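You operate a simulated robot arm through the tools that you are given. There is no shell and no other tool. Be economical: measure what you need, move in short steps, check, and stop when the job is done.

You are at the controls of a simulated robot arm. One attempt, no reset.

## Task
Tidy the desk: mug on the orange coaster, blue pack filed, coffee wiped.
Fine: damp the purple pad at the sponge dish and lay it back in its spot.
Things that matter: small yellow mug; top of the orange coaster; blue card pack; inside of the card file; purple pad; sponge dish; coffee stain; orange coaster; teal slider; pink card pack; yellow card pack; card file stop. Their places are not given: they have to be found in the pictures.

It is judged by the outcome, as a careful person would: the job done as asked, and still so three seconds after it is handed in. It fails if anything else is knocked over, pushed out of place, dropped, spilled or broken.

## Robot
A 6-joint arm with a two-finger parallel gripper, fixed in place. Base frame: the origin is at the foot of the arm, x ahead of it, y to its left, z up; the work surface is at about z = 0. Units: cm, rad, N and s.
With the tool pointing down near the work surface it reaches from about 12 to 50 cm from the base axis. Its first joint turns from -1.257 to 1.257 rad. Payload 0.65 kg.
The TCP is the grasp point between the finger pads, 2.5 cm short of the fingertips. In the tool frame z runs along the fingers and y along their closing line. The gripper opens to 7.6 cm. The fingers are 1.8 cm wide and 1 cm thick; the gripper's body (3.6 by 7.8 cm) begins 4.5 cm behind the TCP.
Orientation is that of the tool frame in the base frame, as [roll, pitch, yaw] about the fixed x, y, z axes, in that order (R = Rz(yaw) Ry(pitch) Rx(roll)). With the fingers straight down and closing along the base's y, the tool's x points along the base's -x, its y along +y and its z along -z.

## Interface
- The arm moves only by the tool nudge_tool. Its arguments are lists of equal length, an entry for each row: "offset": the shift along the tool's x, y, z in cm, a list of three; "angular": the turn, a rotation vector about the tool's x, y, z in rad, a list of three; "fingers": the gripper command, from -1 (fully open) to 1 (shut), values between in proportion. In form: {"offset": [[tx, ty, tz], ...], "angular": [[rx, ry, rz], ...], "fingers": [fingers, ...]}. A call has 1 to 20 rows; each row shifts and turns the commanded pose from where the row before left it, along the tool's axes as they then stand. A row lasts 0.2 s, in which the tool goes at most 5 cm and 0.15 rad; a call with a longer step from one row to the next is refused whole, and so is a gripper value outside its range. A pose out of reach is approached as far as the arm can. The call stops where the force on the tool passes 90 N (or 10 N more than at its start, if that is more) or the arm is blocked; 0.2 s more then pass. The fingers move at their own pace (about 10.8 cm/s each) and stop on an object; they squeeze with about 33 N. The grip force told is the motor's: it shows also when the fingers shut on nothing. Time passes only in rows, and 0.2 s behind the last, so rows that do not move let the fingers close. It gives the time, the measured TCP pose, the force on the tool (base axes), the opening and the grip force at its end, in the units of the frame above (readings bear some noise), and new pictures: "pictures" is both (left out), scene, wrist or none.
- Cameras (640 x 400 px; columns grow to the right, rows downward): "scene" is fixed at [7.21, 28.97, 39.39]; the picture's right is [-0.65, -0.76, 0.00], its down [-0.41, 0.35, -0.84] and it looks along [0.64, -0.55, -0.54] (base axes); focal length 220 px, centre (320, 200). "wrist" rides on the gripper at [-2.8, 0, -4.5] in the tool frame; the picture's right is [0.00, -1.00, 0.00], its down [0.97, 0.00, -0.24] and it looks along [0.24, 0.00, 0.97] (tool axes); focal length 218 px, centre (320, 200).
- pixel_to_xyz(camera, pixels): there is no depth. For up to 12 entries [column, row, z] of the newest picture of that camera ("zoom" is the newest enlarged one), the place [x, y] in the base frame at which the ray of that pixel passes the height z, good to about 0.2 cm, but the place of the scene camera against the robot may be out by one fixed shift of up to 1.8 cm in any direction. It takes no simulated time.
- zoom(camera, box): a new picture of the part [left, top, right, bottom] of that camera's present view, enlarged. It takes no simulated time.
- job_done(): hands the job in; it is judged then, once.

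Go step by step. Measure first, check grasps and placings, and put right what went wrong. The budget is 80 turns and 120 pictures, counting those below and the enlarged ones. Unless the task says otherwise, let go and move clear before handing in, and close with one line.

The tools are called after "Emit:" as name(argument=value, ...) on one line, values as JSON. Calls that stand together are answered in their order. nudge_tool: Moves the arm, as the interface text tells. Its arguments: {"type":"object","properties":{"offset":{"type":"array","items":{"type":"array","items":{"type":"number"}}},"angular":{"type":"array","items":{"type":"array","items":{"type":"number"}}},"fingers":{"type":"array","items":{"type":"number"}},"pictures":{"type":"string","enum":["both","scene","wrist","none"]}},"required":["offset","angular","fingers"]} The other tools are called the same way: pixel_to_xyz (camera, pixels) gives the place at which the rays of pixels pass given heights; zoom (camera, box) takes an enlarged picture of a part of a camera's view; job_done () hands the job in.

At the start:

```text
t: 0.0
ee_pos: [25.94, -4.7, 30.73]
tcp_rot: [3.14, -0.001, -3.14]
ft_force: [-0.1, -1.0, 0.1]
gripper_width: 7.59
gripper_force: 0.1
```

scene: 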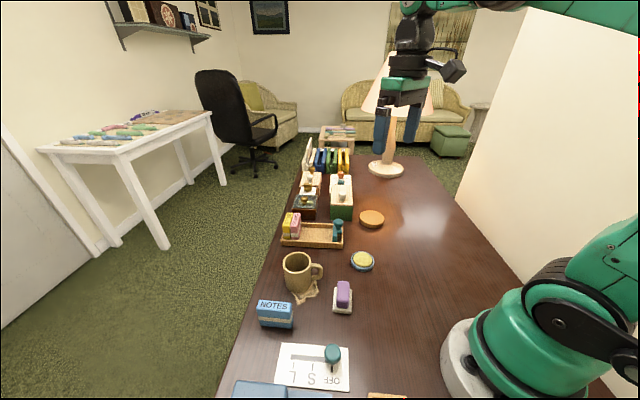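
wrist: 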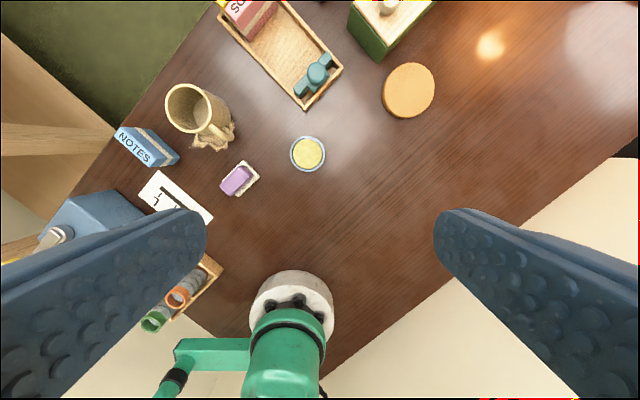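

The scene shows the mug at about (298,272) standing on or next to a coffee stain at (308,292). The purple pad is at (343,296), the sponge dish at (362,261), the orange coaster at (371,219), the card file at (312,235) and the blue NOTES pack at (275,314). I'll zoom in before measuring.

Emit:
zoom(camera="scene", box=[240, 200, 400, 300])

Emit:
zoom(camera="wrist", box=[100, 60, 340, 210])

Emit:
zoom(camera="wrist", box=[200, 0, 440, 150])

Emit:
pixel_to_xyz(camera="wrist", pixels=[[187, 103, 7], [205, 145, 0], [237, 180, 2], [308, 153, 1], [408, 90, 1], [136, 148, 4], [318, 72, 3], [305, 108, 1], [342, 70, 1], [220, 5, 1], [180, 195, 0], [255, 5, 4]])

```text
4.00 times, centred on (320, 250) of scene
```

zoom: 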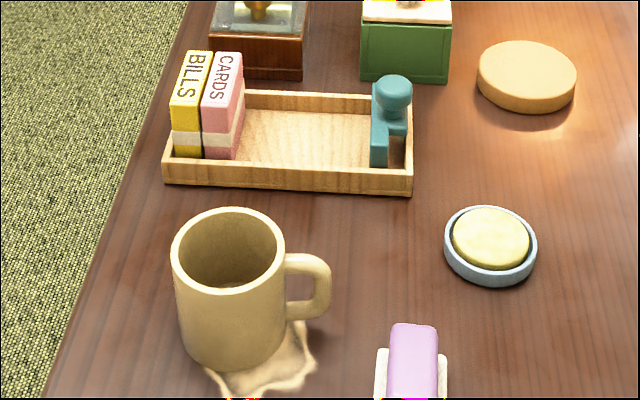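

```text
2.67 times, centred on (220, 135) of wrist
```

zoom: 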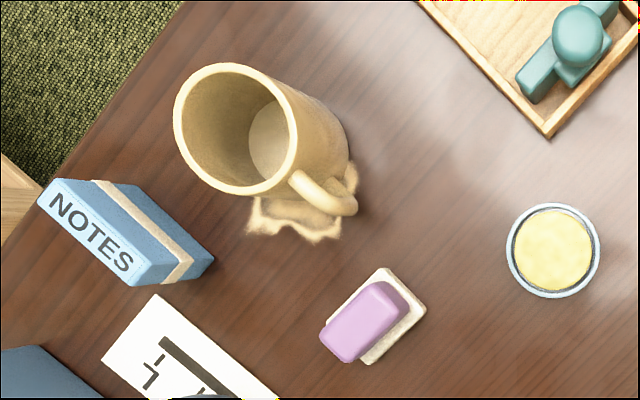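

```text
2.67 times, centred on (320, 75) of wrist
```

zoom: 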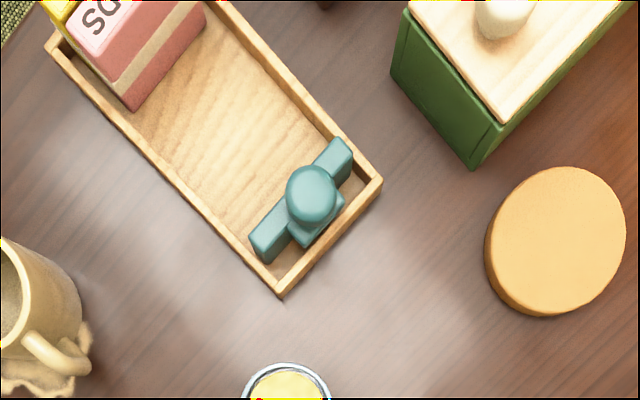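

```text
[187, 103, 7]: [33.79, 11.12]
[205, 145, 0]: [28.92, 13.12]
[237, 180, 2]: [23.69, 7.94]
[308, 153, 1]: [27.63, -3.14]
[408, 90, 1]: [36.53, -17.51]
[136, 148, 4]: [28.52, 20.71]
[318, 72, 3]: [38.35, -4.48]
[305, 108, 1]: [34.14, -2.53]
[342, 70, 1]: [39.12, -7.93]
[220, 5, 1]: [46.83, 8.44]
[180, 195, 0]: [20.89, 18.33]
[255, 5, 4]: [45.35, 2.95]
```

Emit:
zoom(camera="scene", box=[240, 280, 432, 400])

Emit:
zoom(camera="scene", box=[275, 205, 355, 255])

```text
3.33 times, centred on (336, 340) of scene
```

zoom: 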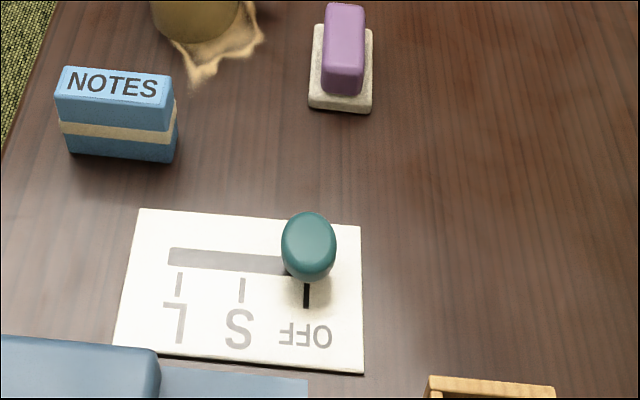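

```text
8.00 times, centred on (315, 230) of scene
```

zoom: 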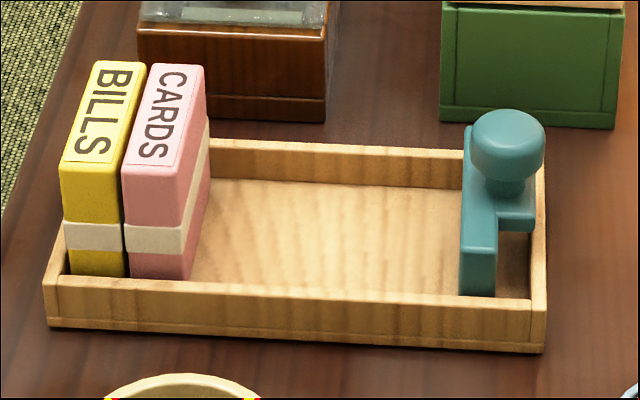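

The mug stands partly on the stain. The teal knob on the OFF/S/L plate and the teal stop in the file should stay where they are. I'll move over the mug, pad and pack for an accurate wrist view.

Emit:
nudge_tool(offset=[[-0.25, 3.6, 1.7], [-0.25, 3.6, 1.7], [-0.25, 3.6, 1.7], [-0.25, 3.6, 1.7], [0, 0, 0], [0, 0, 0]], angular=[[0, 0, 0], [0, 0, 0], [0, 0, 0], [0, 0, 0], [0, 0, 0], [0, 0, 0]], fingers=[-1, -1, -1, -1, -1, -1], pictures="both")

```text
t: 1.4
ee_pos: [27.04, 9.82, 24.01]
tcp_rot: [3.141, 0.001, -3.141]
ft_force: [-0.7, -1.0, 0.6]
gripper_width: 7.6
gripper_force: 0.0
```

scene: 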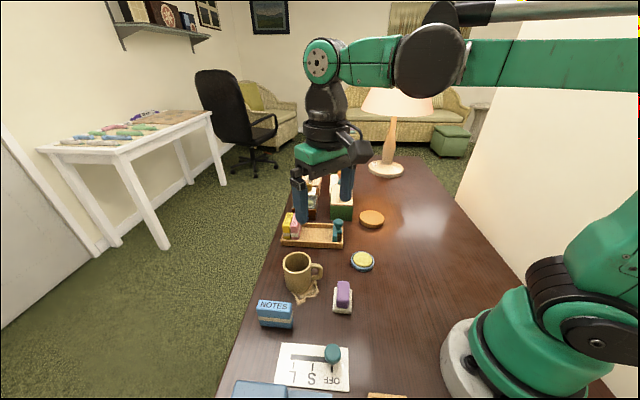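
wrist: 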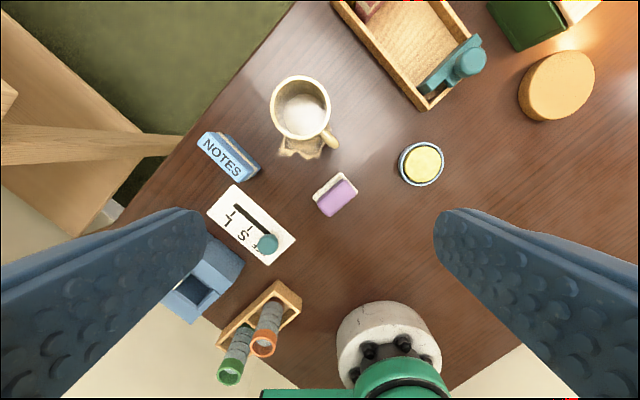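

Emit:
zoom(camera="wrist", box=[190, 60, 350, 160])

Emit:
zoom(camera="wrist", box=[190, 130, 350, 230])

Emit:
zoom(camera="wrist", box=[320, 0, 640, 200])

```text
4.00 times, centred on (270, 110) of wrist
```

zoom: 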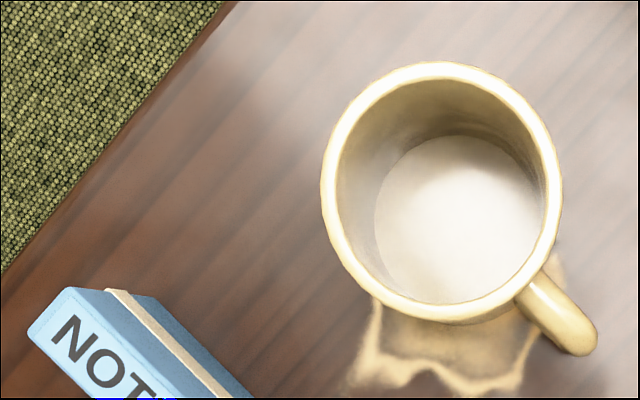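

```text
4.00 times, centred on (270, 180) of wrist
```

zoom: 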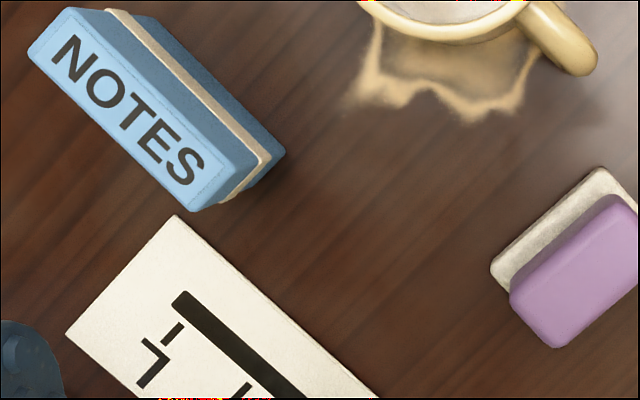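

```text
2.00 times, centred on (480, 100) of wrist
```

zoom: 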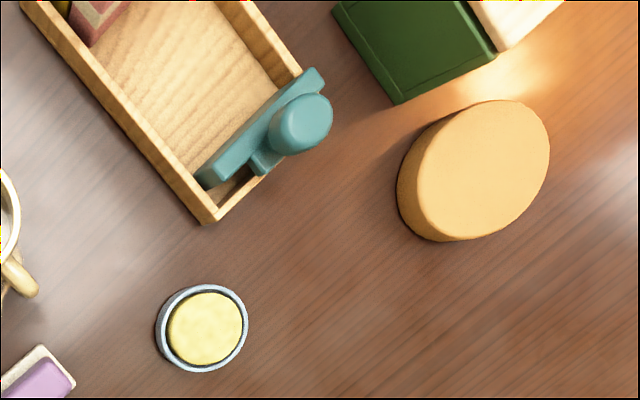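

Emit:
pixel_to_xyz(camera="wrist", pixels=[[300.3, 108.3, 6.1], [335, 147, 3.5], [328, 131, 5], [200, 140, 4], [236, 180, 4], [213, 132, 4], [252, 168, 4], [330, 180, 0.7], [422, 166, 1.5], [315, 194, 0], [337, 200, 1.5], [303, 158, 0]])

Emit:
nudge_tool(offset=[[-1.5, -4, 0], [-1.5, -4, 0], [-1.5, -4, 0], [-1.5, -4, 0], [0, 0, 0]], angular=[[0, 0, 0], [0, 0, 0], [0, 0, 0], [0, 0, 0], [0, 0, 0]], fingers=[-1, -1, -1, -1, -1], pictures="wrist")

```text
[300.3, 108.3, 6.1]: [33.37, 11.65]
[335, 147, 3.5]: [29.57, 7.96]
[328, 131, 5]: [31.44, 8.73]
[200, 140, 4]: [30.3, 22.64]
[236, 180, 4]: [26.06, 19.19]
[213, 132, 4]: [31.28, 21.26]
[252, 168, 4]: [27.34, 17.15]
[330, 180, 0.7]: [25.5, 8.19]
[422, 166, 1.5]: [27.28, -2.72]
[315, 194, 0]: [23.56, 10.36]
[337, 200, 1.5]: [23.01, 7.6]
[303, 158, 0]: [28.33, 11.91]
```

```text
t: 2.6
ee_pos: [33.08, -6.34, 23.93]
tcp_rot: [3.141, 0.0, -3.14]
ft_force: [-0.2, -0.9, 0.2]
gripper_width: 7.58
gripper_force: 0.1
```

wrist: 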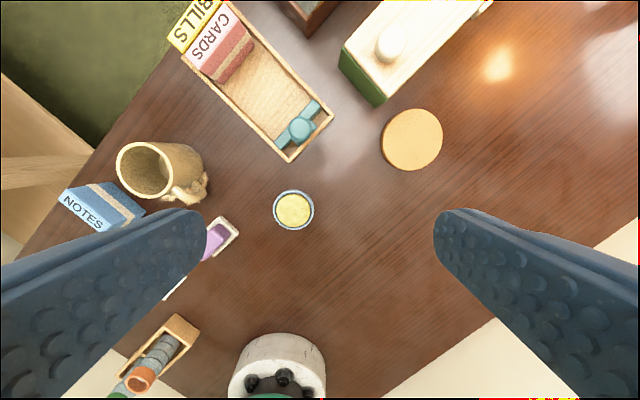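

Emit:
zoom(camera="wrist", box=[160, 0, 352, 120])

Emit:
zoom(camera="wrist", box=[255, 85, 455, 235])

```text
3.33 times, centred on (256, 60) of wrist
```

zoom: 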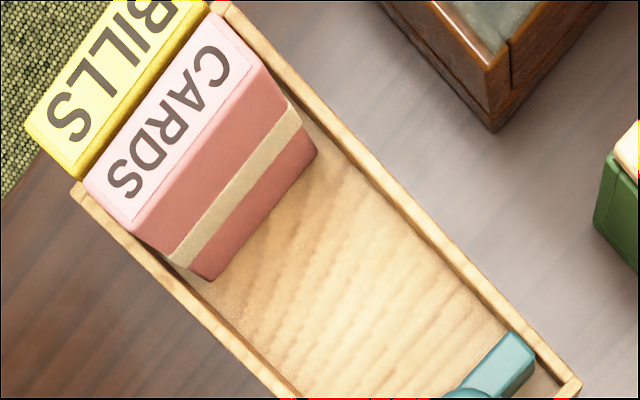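

```text
2.67 times, centred on (355, 160) of wrist
```

zoom: 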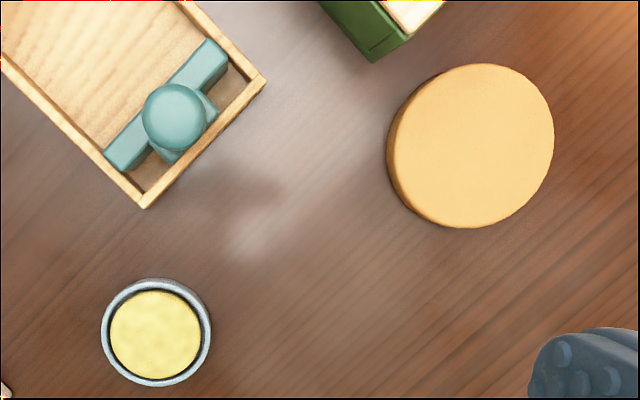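

Two wrist views agree: the mug rim centre is at (33.37,11.65,6.1), handle pointing about (-1,-1), and the coaster top centre is at about (36.55,-17.6,1.05). Next I'll go above the mug and turn the closing line across the handle.

Emit:
nudge_tool(offset=[[-0.06, 3.6, 2], [-0.06, 3.6, 2], [-0.06, 3.6, 2], [-0.06, 3.6, 2], [-0.05, 3.59, 2], [0, 0, 0], [0, 0, 0], [0, 0, 0], [0, 0, 0], [0, 0, 0], [0, 0, 0], [0, 0, 0]], angular=[[0, 0, 0], [0, 0, 0], [0, 0, 0], [0, 0, 0], [0, 0, 0], [0, 0, -0.131], [0, 0, -0.131], [0, 0, -0.131], [0, 0, -0.131], [0, 0, -0.131], [0, 0, -0.13], [0, 0, 0]], fingers=[-1, -1, -1, -1, -1, -1, -1, -1, -1, -1, -1, -1], pictures="both")

Emit:
pixel_to_xyz(camera="wrist", pixels=[[320, 200, 0]])

```text
t: 5.2
ee_pos: [33.29, 11.67, 14.0]
tcp_rot: [-3.141, 0.001, -2.353]
ft_force: [-0.2, 0.1, 0.4]
gripper_width: 7.59
gripper_force: 0.0
```

scene: 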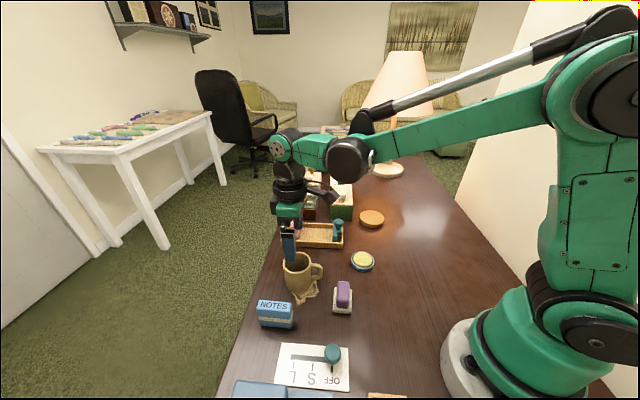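
wrist: 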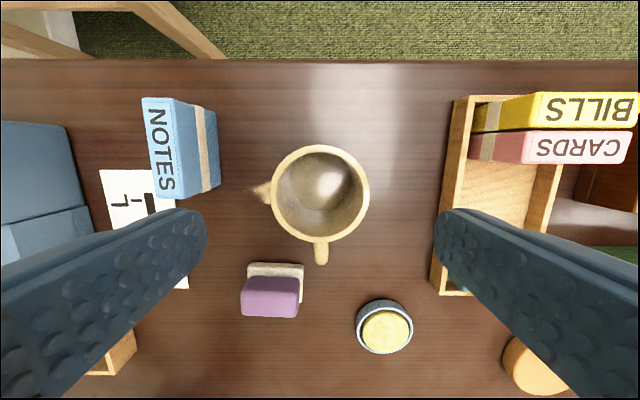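

```text
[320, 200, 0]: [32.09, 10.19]
```

The mug is centred between the fingers at (320,194), with the handle pointing straight down the picture. I'll descend to z=3.8 and close.

Emit:
nudge_tool(offset=[[-0.1, 0, 2.5], [0, 0, 2.5], [0, 0, 2.2], [0, 0, 1.7], [0, 0, 1.3], [0, 0, 0], [0, 0, 0], [0, 0, 0], [0, 0, 0]], angular=[[0, 0, 0], [0, 0, 0], [0, 0, 0], [0, 0, 0], [0, 0, 0], [0, 0, 0], [0, 0, 0], [0, 0, 0], [0, 0, 0]], fingers=[-1, -1, -1, -1, -1, -1, 1, 1, 1], pictures="wrist")

```text
t: 7.2
ee_pos: [33.31, 11.71, 3.63]
tcp_rot: [3.141, 0.0, -2.357]
ft_force: [0.2, 0.4, -0.4]
gripper_width: 5.76
gripper_force: 32.9
```

wrist: 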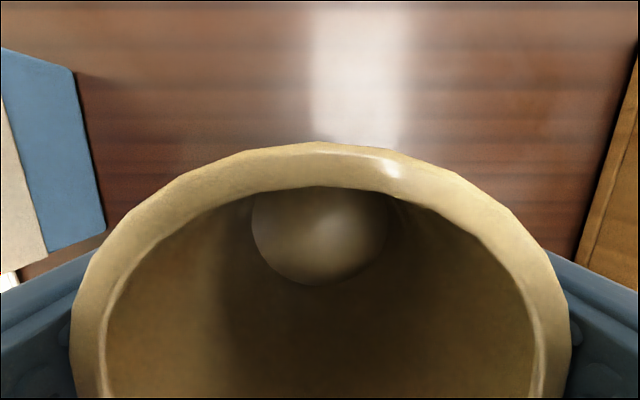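

The grip holds at 5.76 cm. I'll lift straight up 11 cm and carry the mug over the coaster.

Emit:
nudge_tool(offset=[[0, 0, -1], [0, 0, -2.5], [0, 0, -2.5], [0, 0, -2.5], [0, 0, -2.5], [1.3, -1.88, 0], [2.3, -2.88, 0], [2.3, -2.88, 0], [2.5, -2.98, 0], [2.5, -2.98, 0], [2.3, -2.88, 0], [2.3, -2.88, 0], [1.9, -2.3, 0], [0.99, -1.37, 0], [0, 0, 0], [0, 0, 0]], angular=[[0, 0, 0], [0, 0, 0], [0, 0, 0], [0, 0, 0], [0, 0, 0], [0, 0, 0], [0, 0, 0], [0, 0, 0], [0, 0, 0], [0, 0, 0], [0, 0, 0], [0, 0, 0], [0, 0, 0], [0, 0, 0], [0, 0, 0], [0, 0, 0]], fingers=[1, 1, 1, 1, 1, 1, 1, 1, 1, 1, 1, 1, 1, 1, 1, 1], pictures="both")

```text
t: 10.6
ee_pos: [36.66, -17.51, 14.69]
tcp_rot: [3.141, -0.001, -2.355]
ft_force: [0.7, 0.1, -1.7]
gripper_width: 5.78
gripper_force: 33.0
```

scene: 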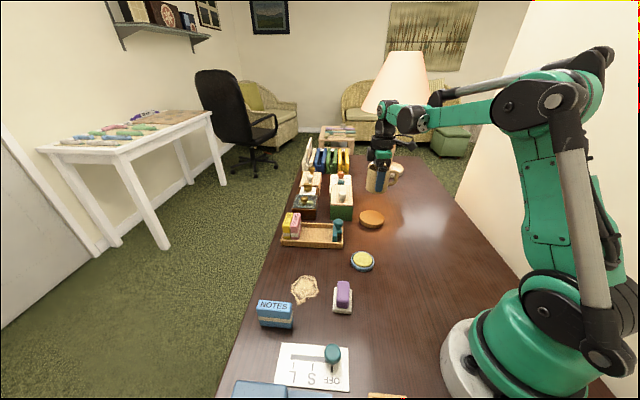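
wrist: 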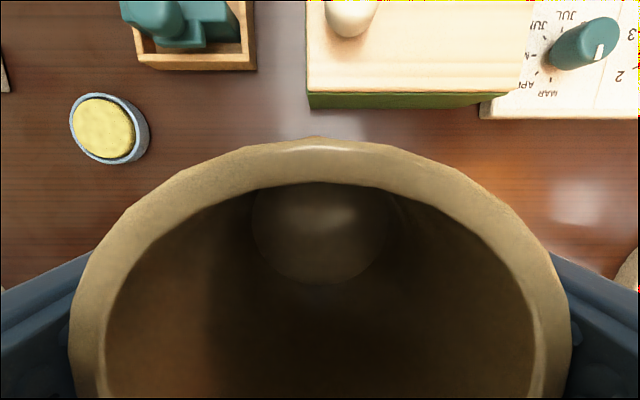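

The mug is over the coaster position. I'll lower it to just above the top surface, then ease down.

Emit:
nudge_tool(offset=[[0.1, 0, 2.5], [0, 0, 2.5], [0, 0, 2.5], [0, 0, 1.5], [0, 0, 0.5], [0, 0, 0]], angular=[[0, 0, 0], [0, 0, 0], [0, 0, 0], [0, 0, 0], [0, 0, 0], [0, 0, 0]], fingers=[1, 1, 1, 1, 1, 1], pictures="scene")

Emit:
zoom(camera="scene", box=[320, 150, 432, 220])

```text
t: 12.0
ee_pos: [36.66, -17.65, 5.29]
tcp_rot: [-3.141, 0.001, -2.355]
ft_force: [-1.4, -0.9, 12.1]
gripper_width: 5.8
gripper_force: 33.2
```

scene: 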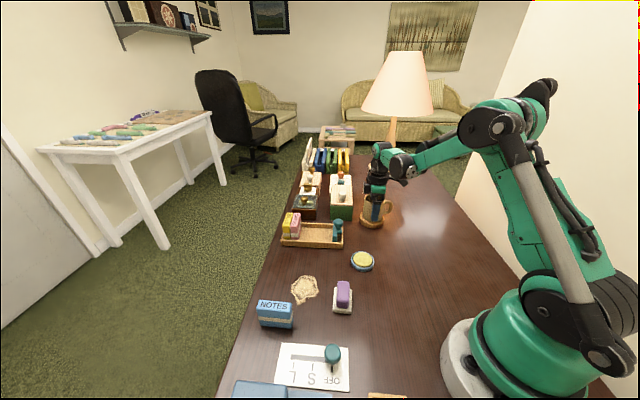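

```text
5.71 times, centred on (376, 185) of scene
```

zoom: 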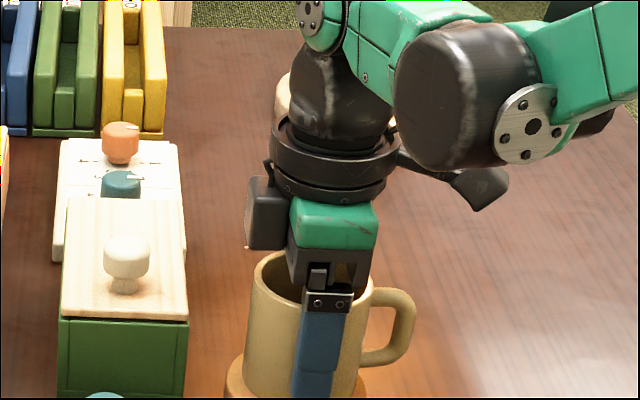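

It made contact at z=5.29 with 12 N, and the mug is sitting on the coaster. I'll release and rise.

Emit:
nudge_tool(offset=[[0, 0, 0], [0, 0, 0], [0, 0, -1], [0, 0, -2], [0, 0, -3], [0, 0, -4], [0, 0, -4], [0, 0, 0]], angular=[[0, 0, 0], [0, 0, 0], [0, 0, 0], [0, 0, 0], [0, 0, 0], [0, 0, 0], [0, 0, 0], [0, 0, 0]], fingers=[-1, -1, -1, -1, -1, -1, -1, -1], pictures="wrist")

Emit:
zoom(camera="scene", box=[328, 170, 424, 230])

```text
t: 13.8
ee_pos: [36.57, -17.54, 19.3]
tcp_rot: [3.141, 0.0, -2.356]
ft_force: [-0.1, -0.1, 1.0]
gripper_width: 7.6
gripper_force: 0.1
```

wrist: 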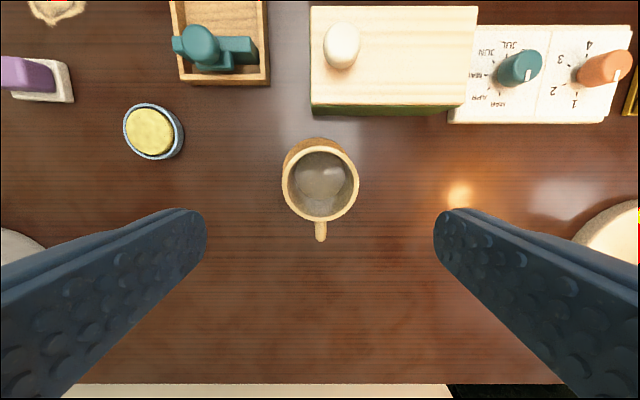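

```text
6.67 times, centred on (376, 200) of scene
```

zoom: 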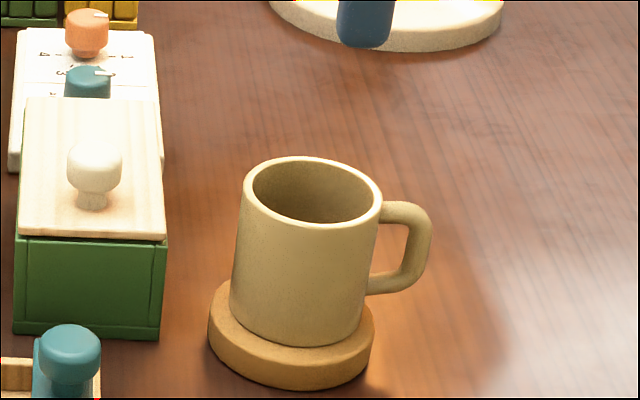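

The mug stands on the coaster. Next I'll move above the purple pad for a close look.

Emit:
nudge_tool(offset=[[-1.31, 3.8, 0.76], [-1.31, 3.8, 0.76], [-1.31, 3.8, 0.76], [-1.31, 3.8, 0.76], [-1.31, 3.8, 0.76], [-1.31, 3.8, 0.76], [-1.31, 3.8, 0.76], [0, 0, 0], [0, 0, 0]], angular=[[0, 0, 0], [0, 0, 0], [0, 0, 0], [0, 0, 0], [0, 0, 0], [0, 0, 0], [0, 0, 0], [0, 0, 0], [0, 0, 0]], fingers=[-1, -1, -1, -1, -1, -1, -1, -1, -1], pictures="wrist")

Emit:
zoom(camera="scene", box=[320, 240, 400, 320])

Emit:
zoom(camera="wrist", box=[200, 100, 440, 250])

```text
t: 15.8
ee_pos: [24.32, 7.55, 13.85]
tcp_rot: [-3.14, 0.0, -2.356]
ft_force: [0.1, 1.2, -0.1]
gripper_width: 7.59
gripper_force: 0.0
```

wrist: 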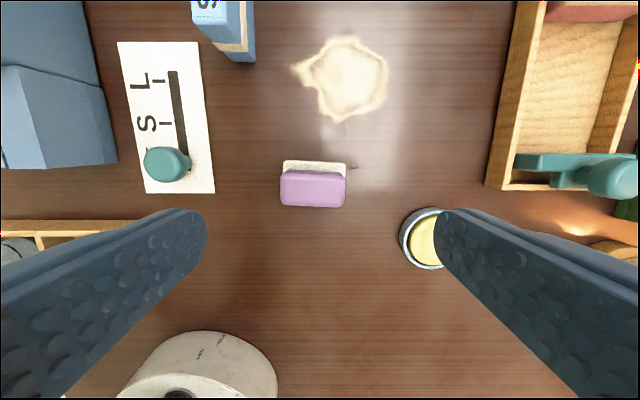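

```text
5.00 times, centred on (360, 280) of scene
```

zoom: 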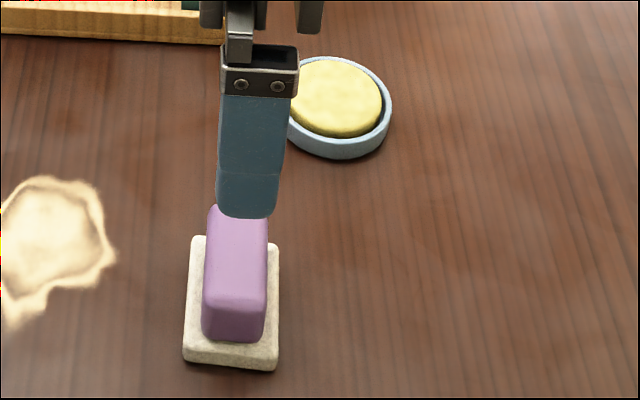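

```text
2.67 times, centred on (320, 175) of wrist
```

zoom: 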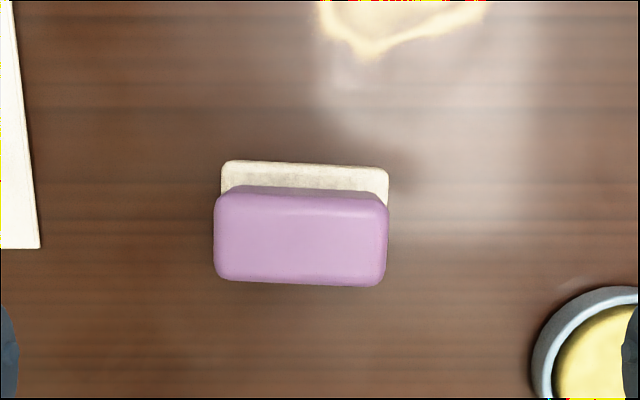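

The pad top is at about (23.8,7.7,2.6), roughly 4.75 x 2.5 cm, lying on a white tray with its long side along the closing line and turned about 0.05 rad. I'll descend and grip only its upper part.

Emit:
nudge_tool(offset=[[0.26, 0.52, 2.5], [0, 0, 2.5], [0, 0, 2.5], [0, 0, 1.6], [0, 0, 0.8], [0, 0, 0], [0, 0, 0], [0, 0, 0], [0, 0, 0]], angular=[[0, 0, 0.05], [0, 0, 0], [0, 0, 0], [0, 0, 0], [0, 0, 0], [0, 0, 0], [0, 0, 0], [0, 0, 0], [0, 0, 0]], fingers=[-1, -1, -1, -1, -1, -1, 1, 1, 1], pictures="both")

Emit:
zoom(camera="scene", box=[300, 250, 380, 320])

```text
t: 17.8
ee_pos: [23.64, 7.84, 4.0]
tcp_rot: [3.14, -0.001, -2.405]
ft_force: [0.1, 0.8, 0.2]
gripper_width: 4.5
gripper_force: 32.6
```

scene: 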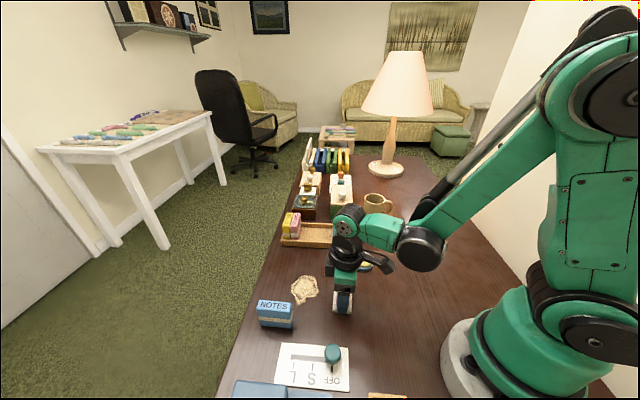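
wrist: 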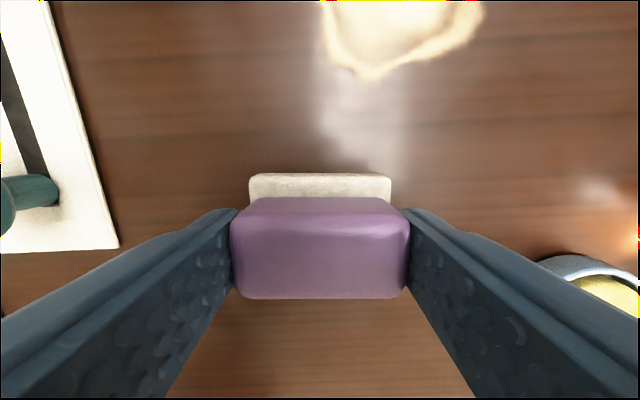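

```text
5.71 times, centred on (340, 285) of scene
```

zoom: 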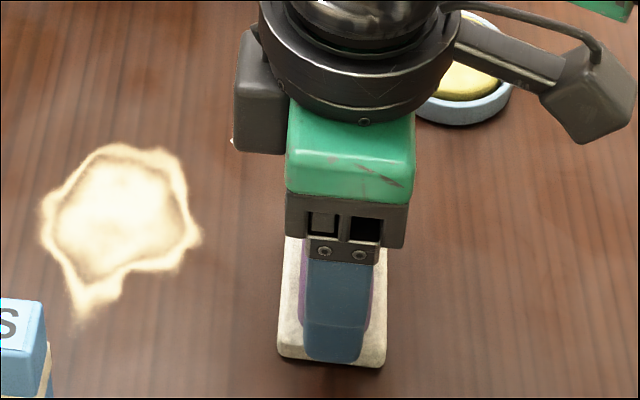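

It's gripped at 4.5 cm; the pick-up pose was (23.64,7.84,4.0) with yaw -2.405. I'll lift a few cm and check that the tray stays put.

Emit:
nudge_tool(offset=[[0, 0, -1], [0, 0, -2.5], [0, 0, -2.5], [0, 0, 0], [0, 0, 0]], angular=[[0, 0, 0], [0, 0, 0], [0, 0, 0], [0, 0, 0], [0, 0, 0]], fingers=[1, 1, 1, 1, 1], pictures="both")

Emit:
zoom(camera="scene", box=[300, 240, 380, 320])

```text
t: 19.0
ee_pos: [23.56, 7.77, 10.06]
tcp_rot: [-3.141, -0.001, -2.406]
ft_force: [-0.3, -0.2, 0.4]
gripper_width: 4.47
gripper_force: 32.7
```

scene: 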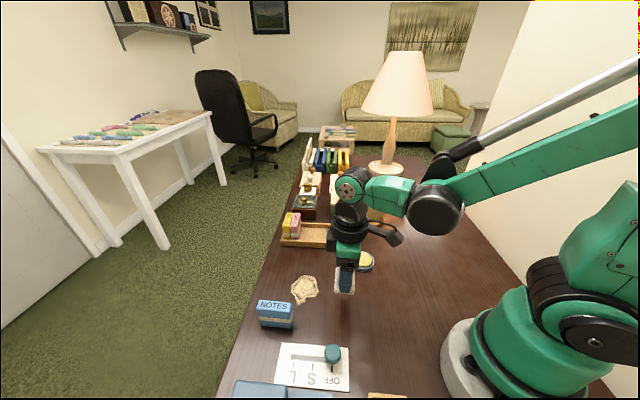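
wrist: 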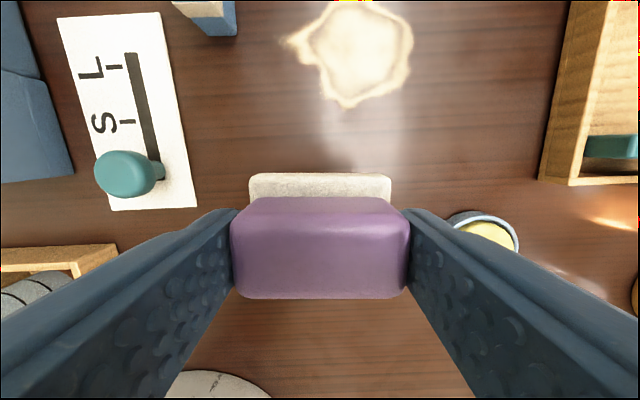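

```text
5.00 times, centred on (340, 280) of scene
```

zoom: 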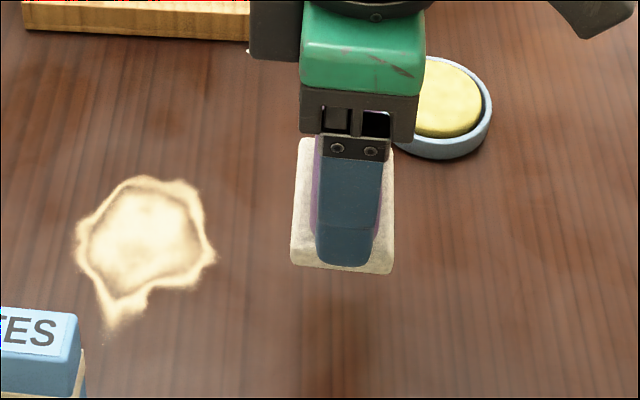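

The white felt lifted with the purple grip, so the pad is a single piece whose underside is 4.0 cm below the TCP, and its spot is where it stood. I'll carry it over the sponge dish at (27.8,-2.9) and lower it close.

Emit:
nudge_tool(offset=[[1.34, -3.58, 0], [1.34, -3.58, 0], [1.34, -3.58, 0], [0, 0, 0], [0, 0, 2], [0, 0, 1.8], [0, 0, 0], [0, 0, 0]], angular=[[0, 0, 0], [0, 0, 0], [0, 0, 0], [0, 0, 0], [0, 0, 0], [0, 0, 0], [0, 0, 0], [0, 0, 0]], fingers=[1, 1, 1, 1, 1, 1, 1, 1], pictures="both")

Emit:
zoom(camera="scene", box=[320, 230, 400, 280])

```text
t: 20.8
ee_pos: [27.89, -2.89, 6.17]
tcp_rot: [3.141, -0.002, -2.407]
ft_force: [-0.2, 0.2, -0.7]
gripper_width: 4.52
gripper_force: 33.1
```

scene: 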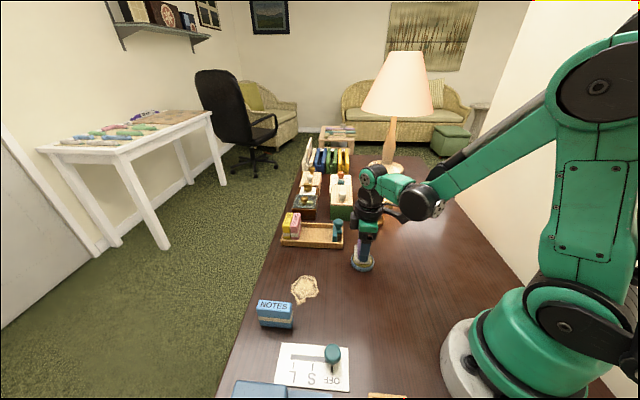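
wrist: 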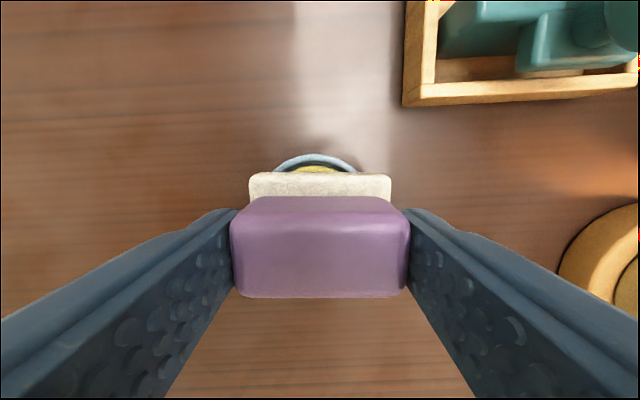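

```text
8.00 times, centred on (360, 255) of scene
```

zoom: 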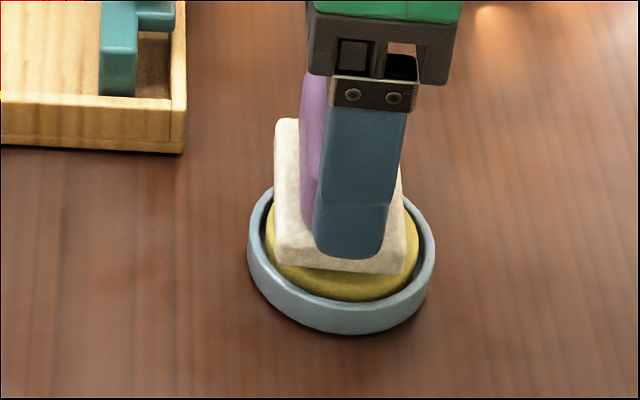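

The pad is centred over the sponge, which stands above the dish rim. I'll press down gently in small steps.

Emit:
nudge_tool(offset=[[0, 0, 0.3], [0, 0, 0.3], [0, 0, 0.2], [0, 0, 0]], angular=[[0, 0, 0], [0, 0, 0], [0, 0, 0], [0, 0, 0]], fingers=[1, 1, 1, 1], pictures="none")

```text
t: 21.8
ee_pos: [27.9, -2.84, 5.34]
tcp_rot: [3.142, 0.0, -2.407]
ft_force: [1.3, -0.5, 38.4]
gripper_width: 4.51
gripper_force: 32.8
```

It reads 38 N, so the pad is pressed firmly on the sponge. I'll hold briefly, then lift and look.

Emit:
nudge_tool(offset=[[0, 0, -0.1], [0, 0, 0], [0, 0, 0], [0, 0, 0], [0, 0, -0.7], [0, 0, -2.5], [0, 0, -1.5], [0, 0, 0]], angular=[[0, 0, 0], [0, 0, 0], [0, 0, 0], [0, 0, 0], [0, 0, 0], [0, 0, 0], [0, 0, 0], [0, 0, 0]], fingers=[1, 1, 1, 1, 1, 1, 1, 1], pictures="wrist")

Emit:
zoom(camera="scene", box=[320, 220, 400, 280])

```text
t: 23.6
ee_pos: [27.81, -2.82, 10.12]
tcp_rot: [-3.142, -0.002, -2.404]
ft_force: [-0.4, -0.3, 0.3]
gripper_width: 4.52
gripper_force: 32.6
```

wrist: 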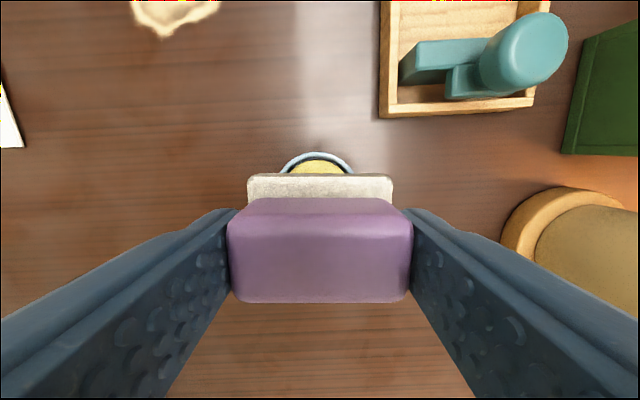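

```text
6.67 times, centred on (360, 250) of scene
```

zoom: 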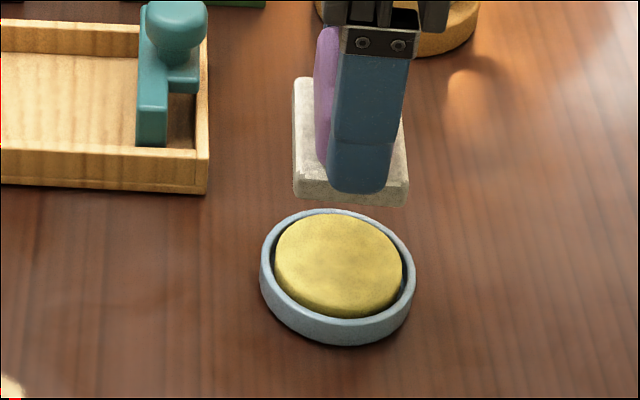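

The felt looks greyer, so it is damp. The stain lies around (31.2,11.6). I'll square up the yaw and move the pad to the near lane of the stain, stopping just above the desk.

Emit:
nudge_tool(offset=[[0, 0, 0], [-2.7, 1.6, 0], [-2.7, 1.6, 0], [-2.7, 1.6, 0], [-2.36, 1.5, 0], [0, 0, 0], [0, 0, 2.5], [0, 0, 2.5], [0, 0, 0.7], [0, 0, 0]], angular=[[0, 0, -0.05], [0, 0, 0], [0, 0, 0], [0, 0, 0], [0, 0, 0], [0, 0, 0], [0, 0, 0], [0, 0, 0], [0, 0, 0], [0, 0, 0]], fingers=[1, 1, 1, 1, 1, 1, 1, 1, 1, 1], pictures="both")

Emit:
zoom(camera="scene", box=[250, 240, 362, 340])

```text
t: 25.8
ee_pos: [30.91, 9.16, 4.3]
tcp_rot: [-3.141, 0.0, -2.356]
ft_force: [-0.2, -1.3, -0.2]
gripper_width: 4.52
gripper_force: 32.5
```

scene: 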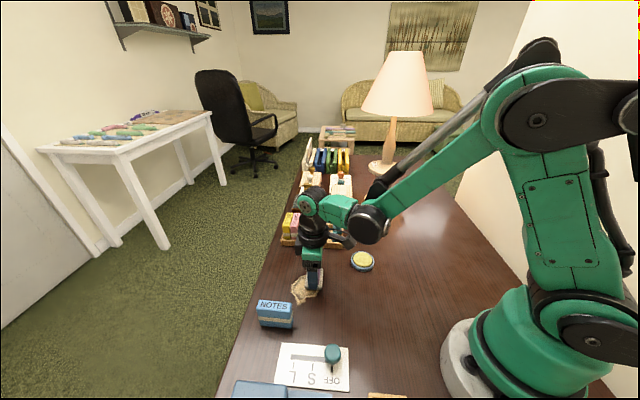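
wrist: 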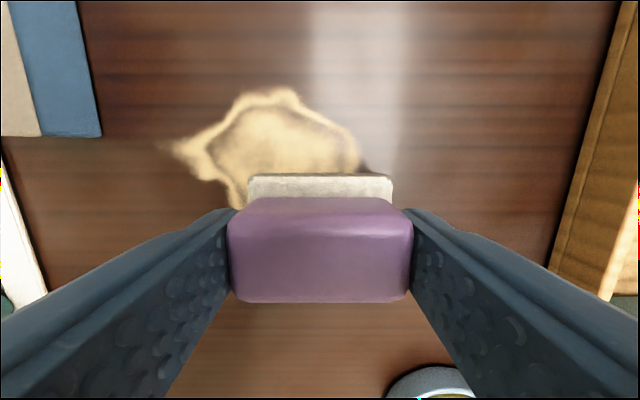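

```text
4.00 times, centred on (306, 290) of scene
```

zoom: 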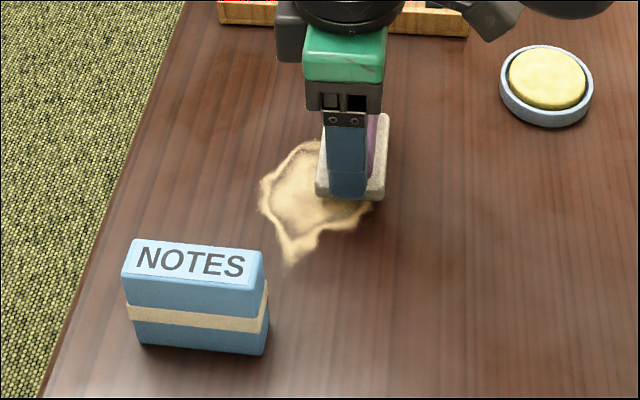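

The stain spans tool x -5..+1 and y -1.6..+6.1 from here, and the pack's nearest edge is at y≈8.5. I'll make contact gently and read the force.

Emit:
nudge_tool(offset=[[0, 0, 0.2], [0, 0, 0.15], [0, 0, 0.1], [0, 0, 0]], angular=[[0, 0, 0], [0, 0, 0], [0, 0, 0], [0, 0, 0]], fingers=[1, 1, 1, 1], pictures="none")

```text
t: 26.8
ee_pos: [30.87, 9.14, 4.1]
tcp_rot: [-3.141, -0.001, -2.355]
ft_force: [-0.4, -0.2, -0.3]
gripper_width: 4.49
gripper_force: 33.2
```

Emit:
nudge_tool(offset=[[0, 0, 0.1], [0, 0, 0.1], [0, 0, 0]], angular=[[0, 0, 0], [0, 0, 0], [0, 0, 0]], fingers=[1, 1, 1], pictures="none")

```text
t: 27.6
ee_pos: [30.9, 8.97, 3.92]
tcp_rot: [-3.141, -0.001, -2.357]
ft_force: [-0.4, -0.1, -1.0]
gripper_width: 4.49
gripper_force: 33.3
```

Emit:
nudge_tool(offset=[[0, 0, 0.1], [0, 0, 0.05], [0, 0, 0]], angular=[[0, 0, 0], [0, 0, 0], [0, 0, 0]], fingers=[1, 1, 1], pictures="none")

```text
t: 28.4
ee_pos: [30.79, 8.95, 3.71]
tcp_rot: [3.141, 0.001, -2.354]
ft_force: [-1.0, 2.2, 38.3]
gripper_width: 4.5
gripper_force: 33.3
```

Contact is at about z=3.75. I'll ease off slightly and wipe in lanes.

Emit:
nudge_tool(offset=[[0, 0, -0.06], [0, 1.3, 0], [0, 1.3, 0], [0, 1.2, 0], [-1.0, 0, 0], [0, -1.3, 0], [0, -1.3, 0], [0, -1.2, 0], [-1.0, 0, 0], [0, 1.3, 0], [0, 1.3, 0], [0, 1.2, 0], [-1.0, 0, 0], [0, -1.3, 0], [0, -1.3, 0], [0, -1.2, 0], [0, 0, 0]], angular=[[0, 0, 0], [0, 0, 0], [0, 0, 0], [0, 0, 0], [0, 0, 0], [0, 0, 0], [0, 0, 0], [0, 0, 0], [0, 0, 0], [0, 0, 0], [0, 0, 0], [0, 0, 0], [0, 0, 0], [0, 0, 0], [0, 0, 0], [0, 0, 0], [0, 0, 0]], fingers=[1, 1, 1, 1, 1, 1, 1, 1, 1, 1, 1, 1, 1, 1, 1, 1, 1], pictures="both")

Emit:
zoom(camera="scene", box=[250, 240, 362, 340])

```text
t: 32.0
ee_pos: [33.05, 11.03, 3.72]
tcp_rot: [3.141, 0.0, -2.355]
ft_force: [-0.3, -0.5, -0.3]
gripper_width: 4.49
gripper_force: 32.8
```

scene: 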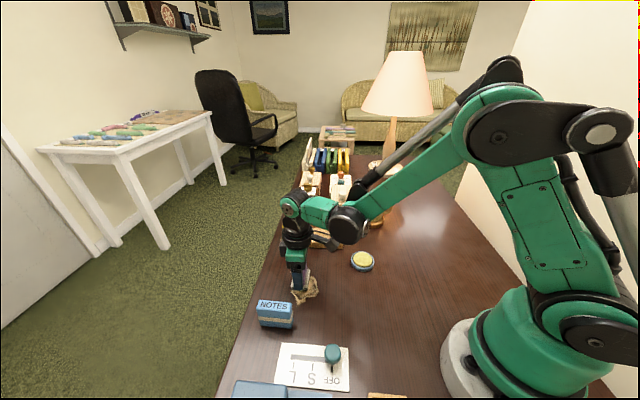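
wrist: 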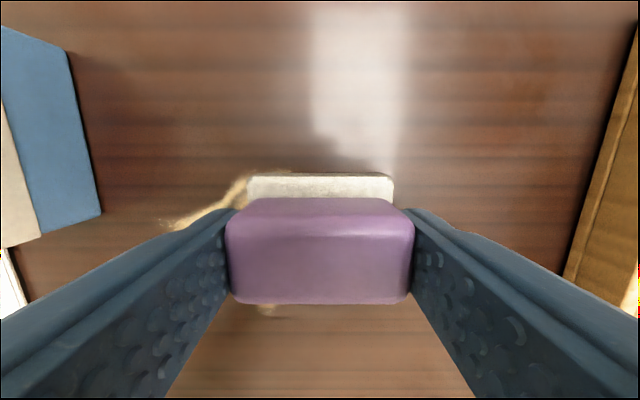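

```text
4.00 times, centred on (306, 290) of scene
```

zoom: 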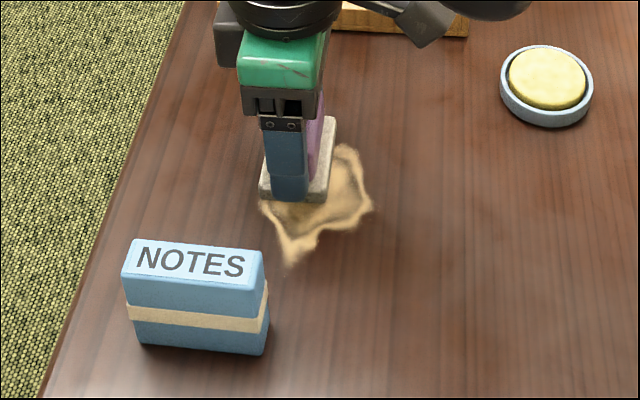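

It reads zero force at z=3.72 and the stain is still there, so the pad was only skimming. I'll press lower here and check the force.

Emit:
nudge_tool(offset=[[0, 0, 0.08], [0, 0, 0], [0, 0, 0]], angular=[[0, 0, 0], [0, 0, 0], [0, 0, 0]], fingers=[1, 1, 1], pictures="none")

```text
t: 32.8
ee_pos: [32.99, 11.18, 3.72]
tcp_rot: [3.141, -0.001, -2.356]
ft_force: [1.3, -1.5, 21.3]
gripper_width: 4.51
gripper_force: 32.9
```

It now reads 21 N. I'll wipe one lane here and check the force and the stain.

Emit:
nudge_tool(offset=[[0, 0, 0.03], [0, 1.0, 0], [0, 1.0, 0], [0, 1.0, 0], [0, 0.8, 0], [0, -1.0, 0], [0, -1.0, 0], [0, -1.0, 0], [0, -0.8, 0], [0, 0, 0]], angular=[[0, 0, 0], [0, 0, 0], [0, 0, 0], [0, 0, 0], [0, 0, 0], [0, 0, 0], [0, 0, 0], [0, 0, 0], [0, 0, 0], [0, 0, 0]], fingers=[1, 1, 1, 1, 1, 1, 1, 1, 1, 1], pictures="wrist")

Emit:
zoom(camera="scene", box=[250, 240, 362, 340])

```text
t: 35.0
ee_pos: [33.16, 11.13, 3.63]
tcp_rot: [3.141, 0.0, -2.355]
ft_force: [-14.5, 14.4, 41.0]
gripper_width: 4.49
gripper_force: 32.3
```

wrist: 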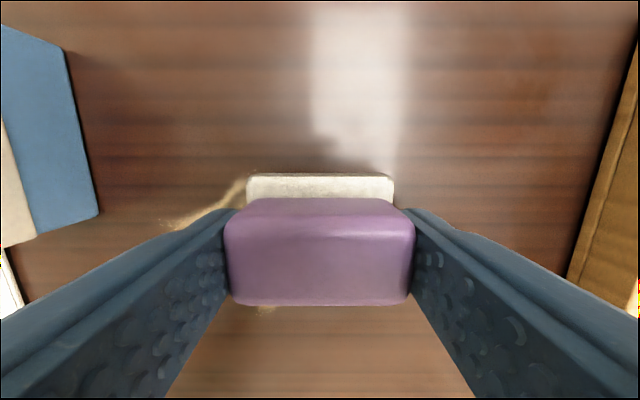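

```text
4.00 times, centred on (306, 290) of scene
```

zoom: 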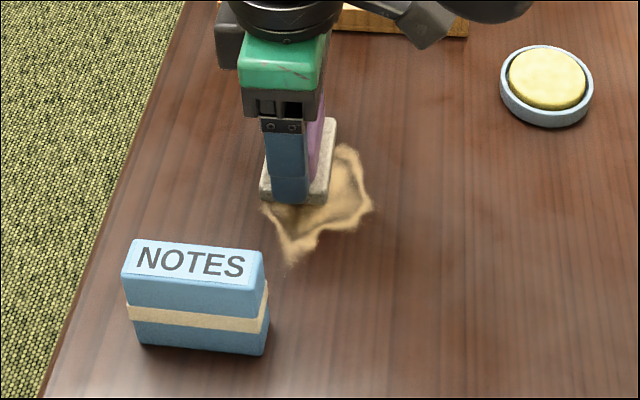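

The wiping force is now real (41 N down, 20 N drag) and the stain is fading slightly. I'll ease off a little and run lanes back towards the near side.

Emit:
nudge_tool(offset=[[1.0, 0, -0.03], [0, 1.3, 0], [0, 1.3, 0], [0, 1.2, 0], [0.7, 0, 0], [0, -1.3, 0], [0, -1.3, 0], [0, -1.2, 0], [0.7, 0, 0], [0, 1.3, 0], [0, 1.3, 0], [0, 1.2, 0], [0.7, 0, 0], [0, -1.3, 0], [0, -1.3, 0], [0, -1.2, 0], [0, 0, 0]], angular=[[0, 0, 0], [0, 0, 0], [0, 0, 0], [0, 0, 0], [0, 0, 0], [0, 0, 0], [0, 0, 0], [0, 0, 0], [0, 0, 0], [0, 0, 0], [0, 0, 0], [0, 0, 0], [0, 0, 0], [0, 0, 0], [0, 0, 0], [0, 0, 0], [0, 0, 0]], fingers=[1, 1, 1, 1, 1, 1, 1, 1, 1, 1, 1, 1, 1, 1, 1, 1, 1], pictures="wrist")

Emit:
zoom(camera="scene", box=[250, 240, 362, 340])

```text
t: 38.6
ee_pos: [30.92, 9.12, 3.76]
tcp_rot: [3.139, 0.0, -2.356]
ft_force: [-14.2, 13.1, 37.9]
gripper_width: 4.48
gripper_force: 33.4
```

wrist: 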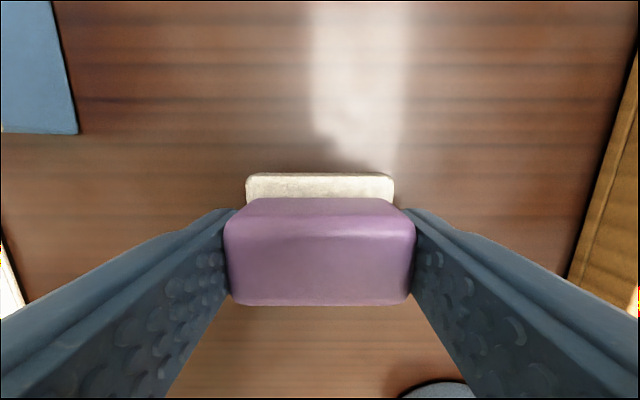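

```text
4.00 times, centred on (306, 290) of scene
```

zoom: 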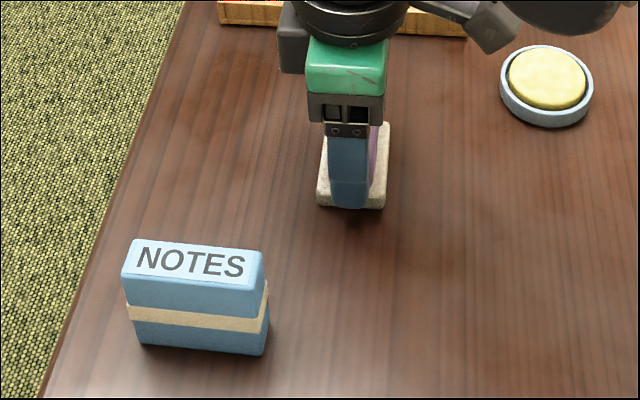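

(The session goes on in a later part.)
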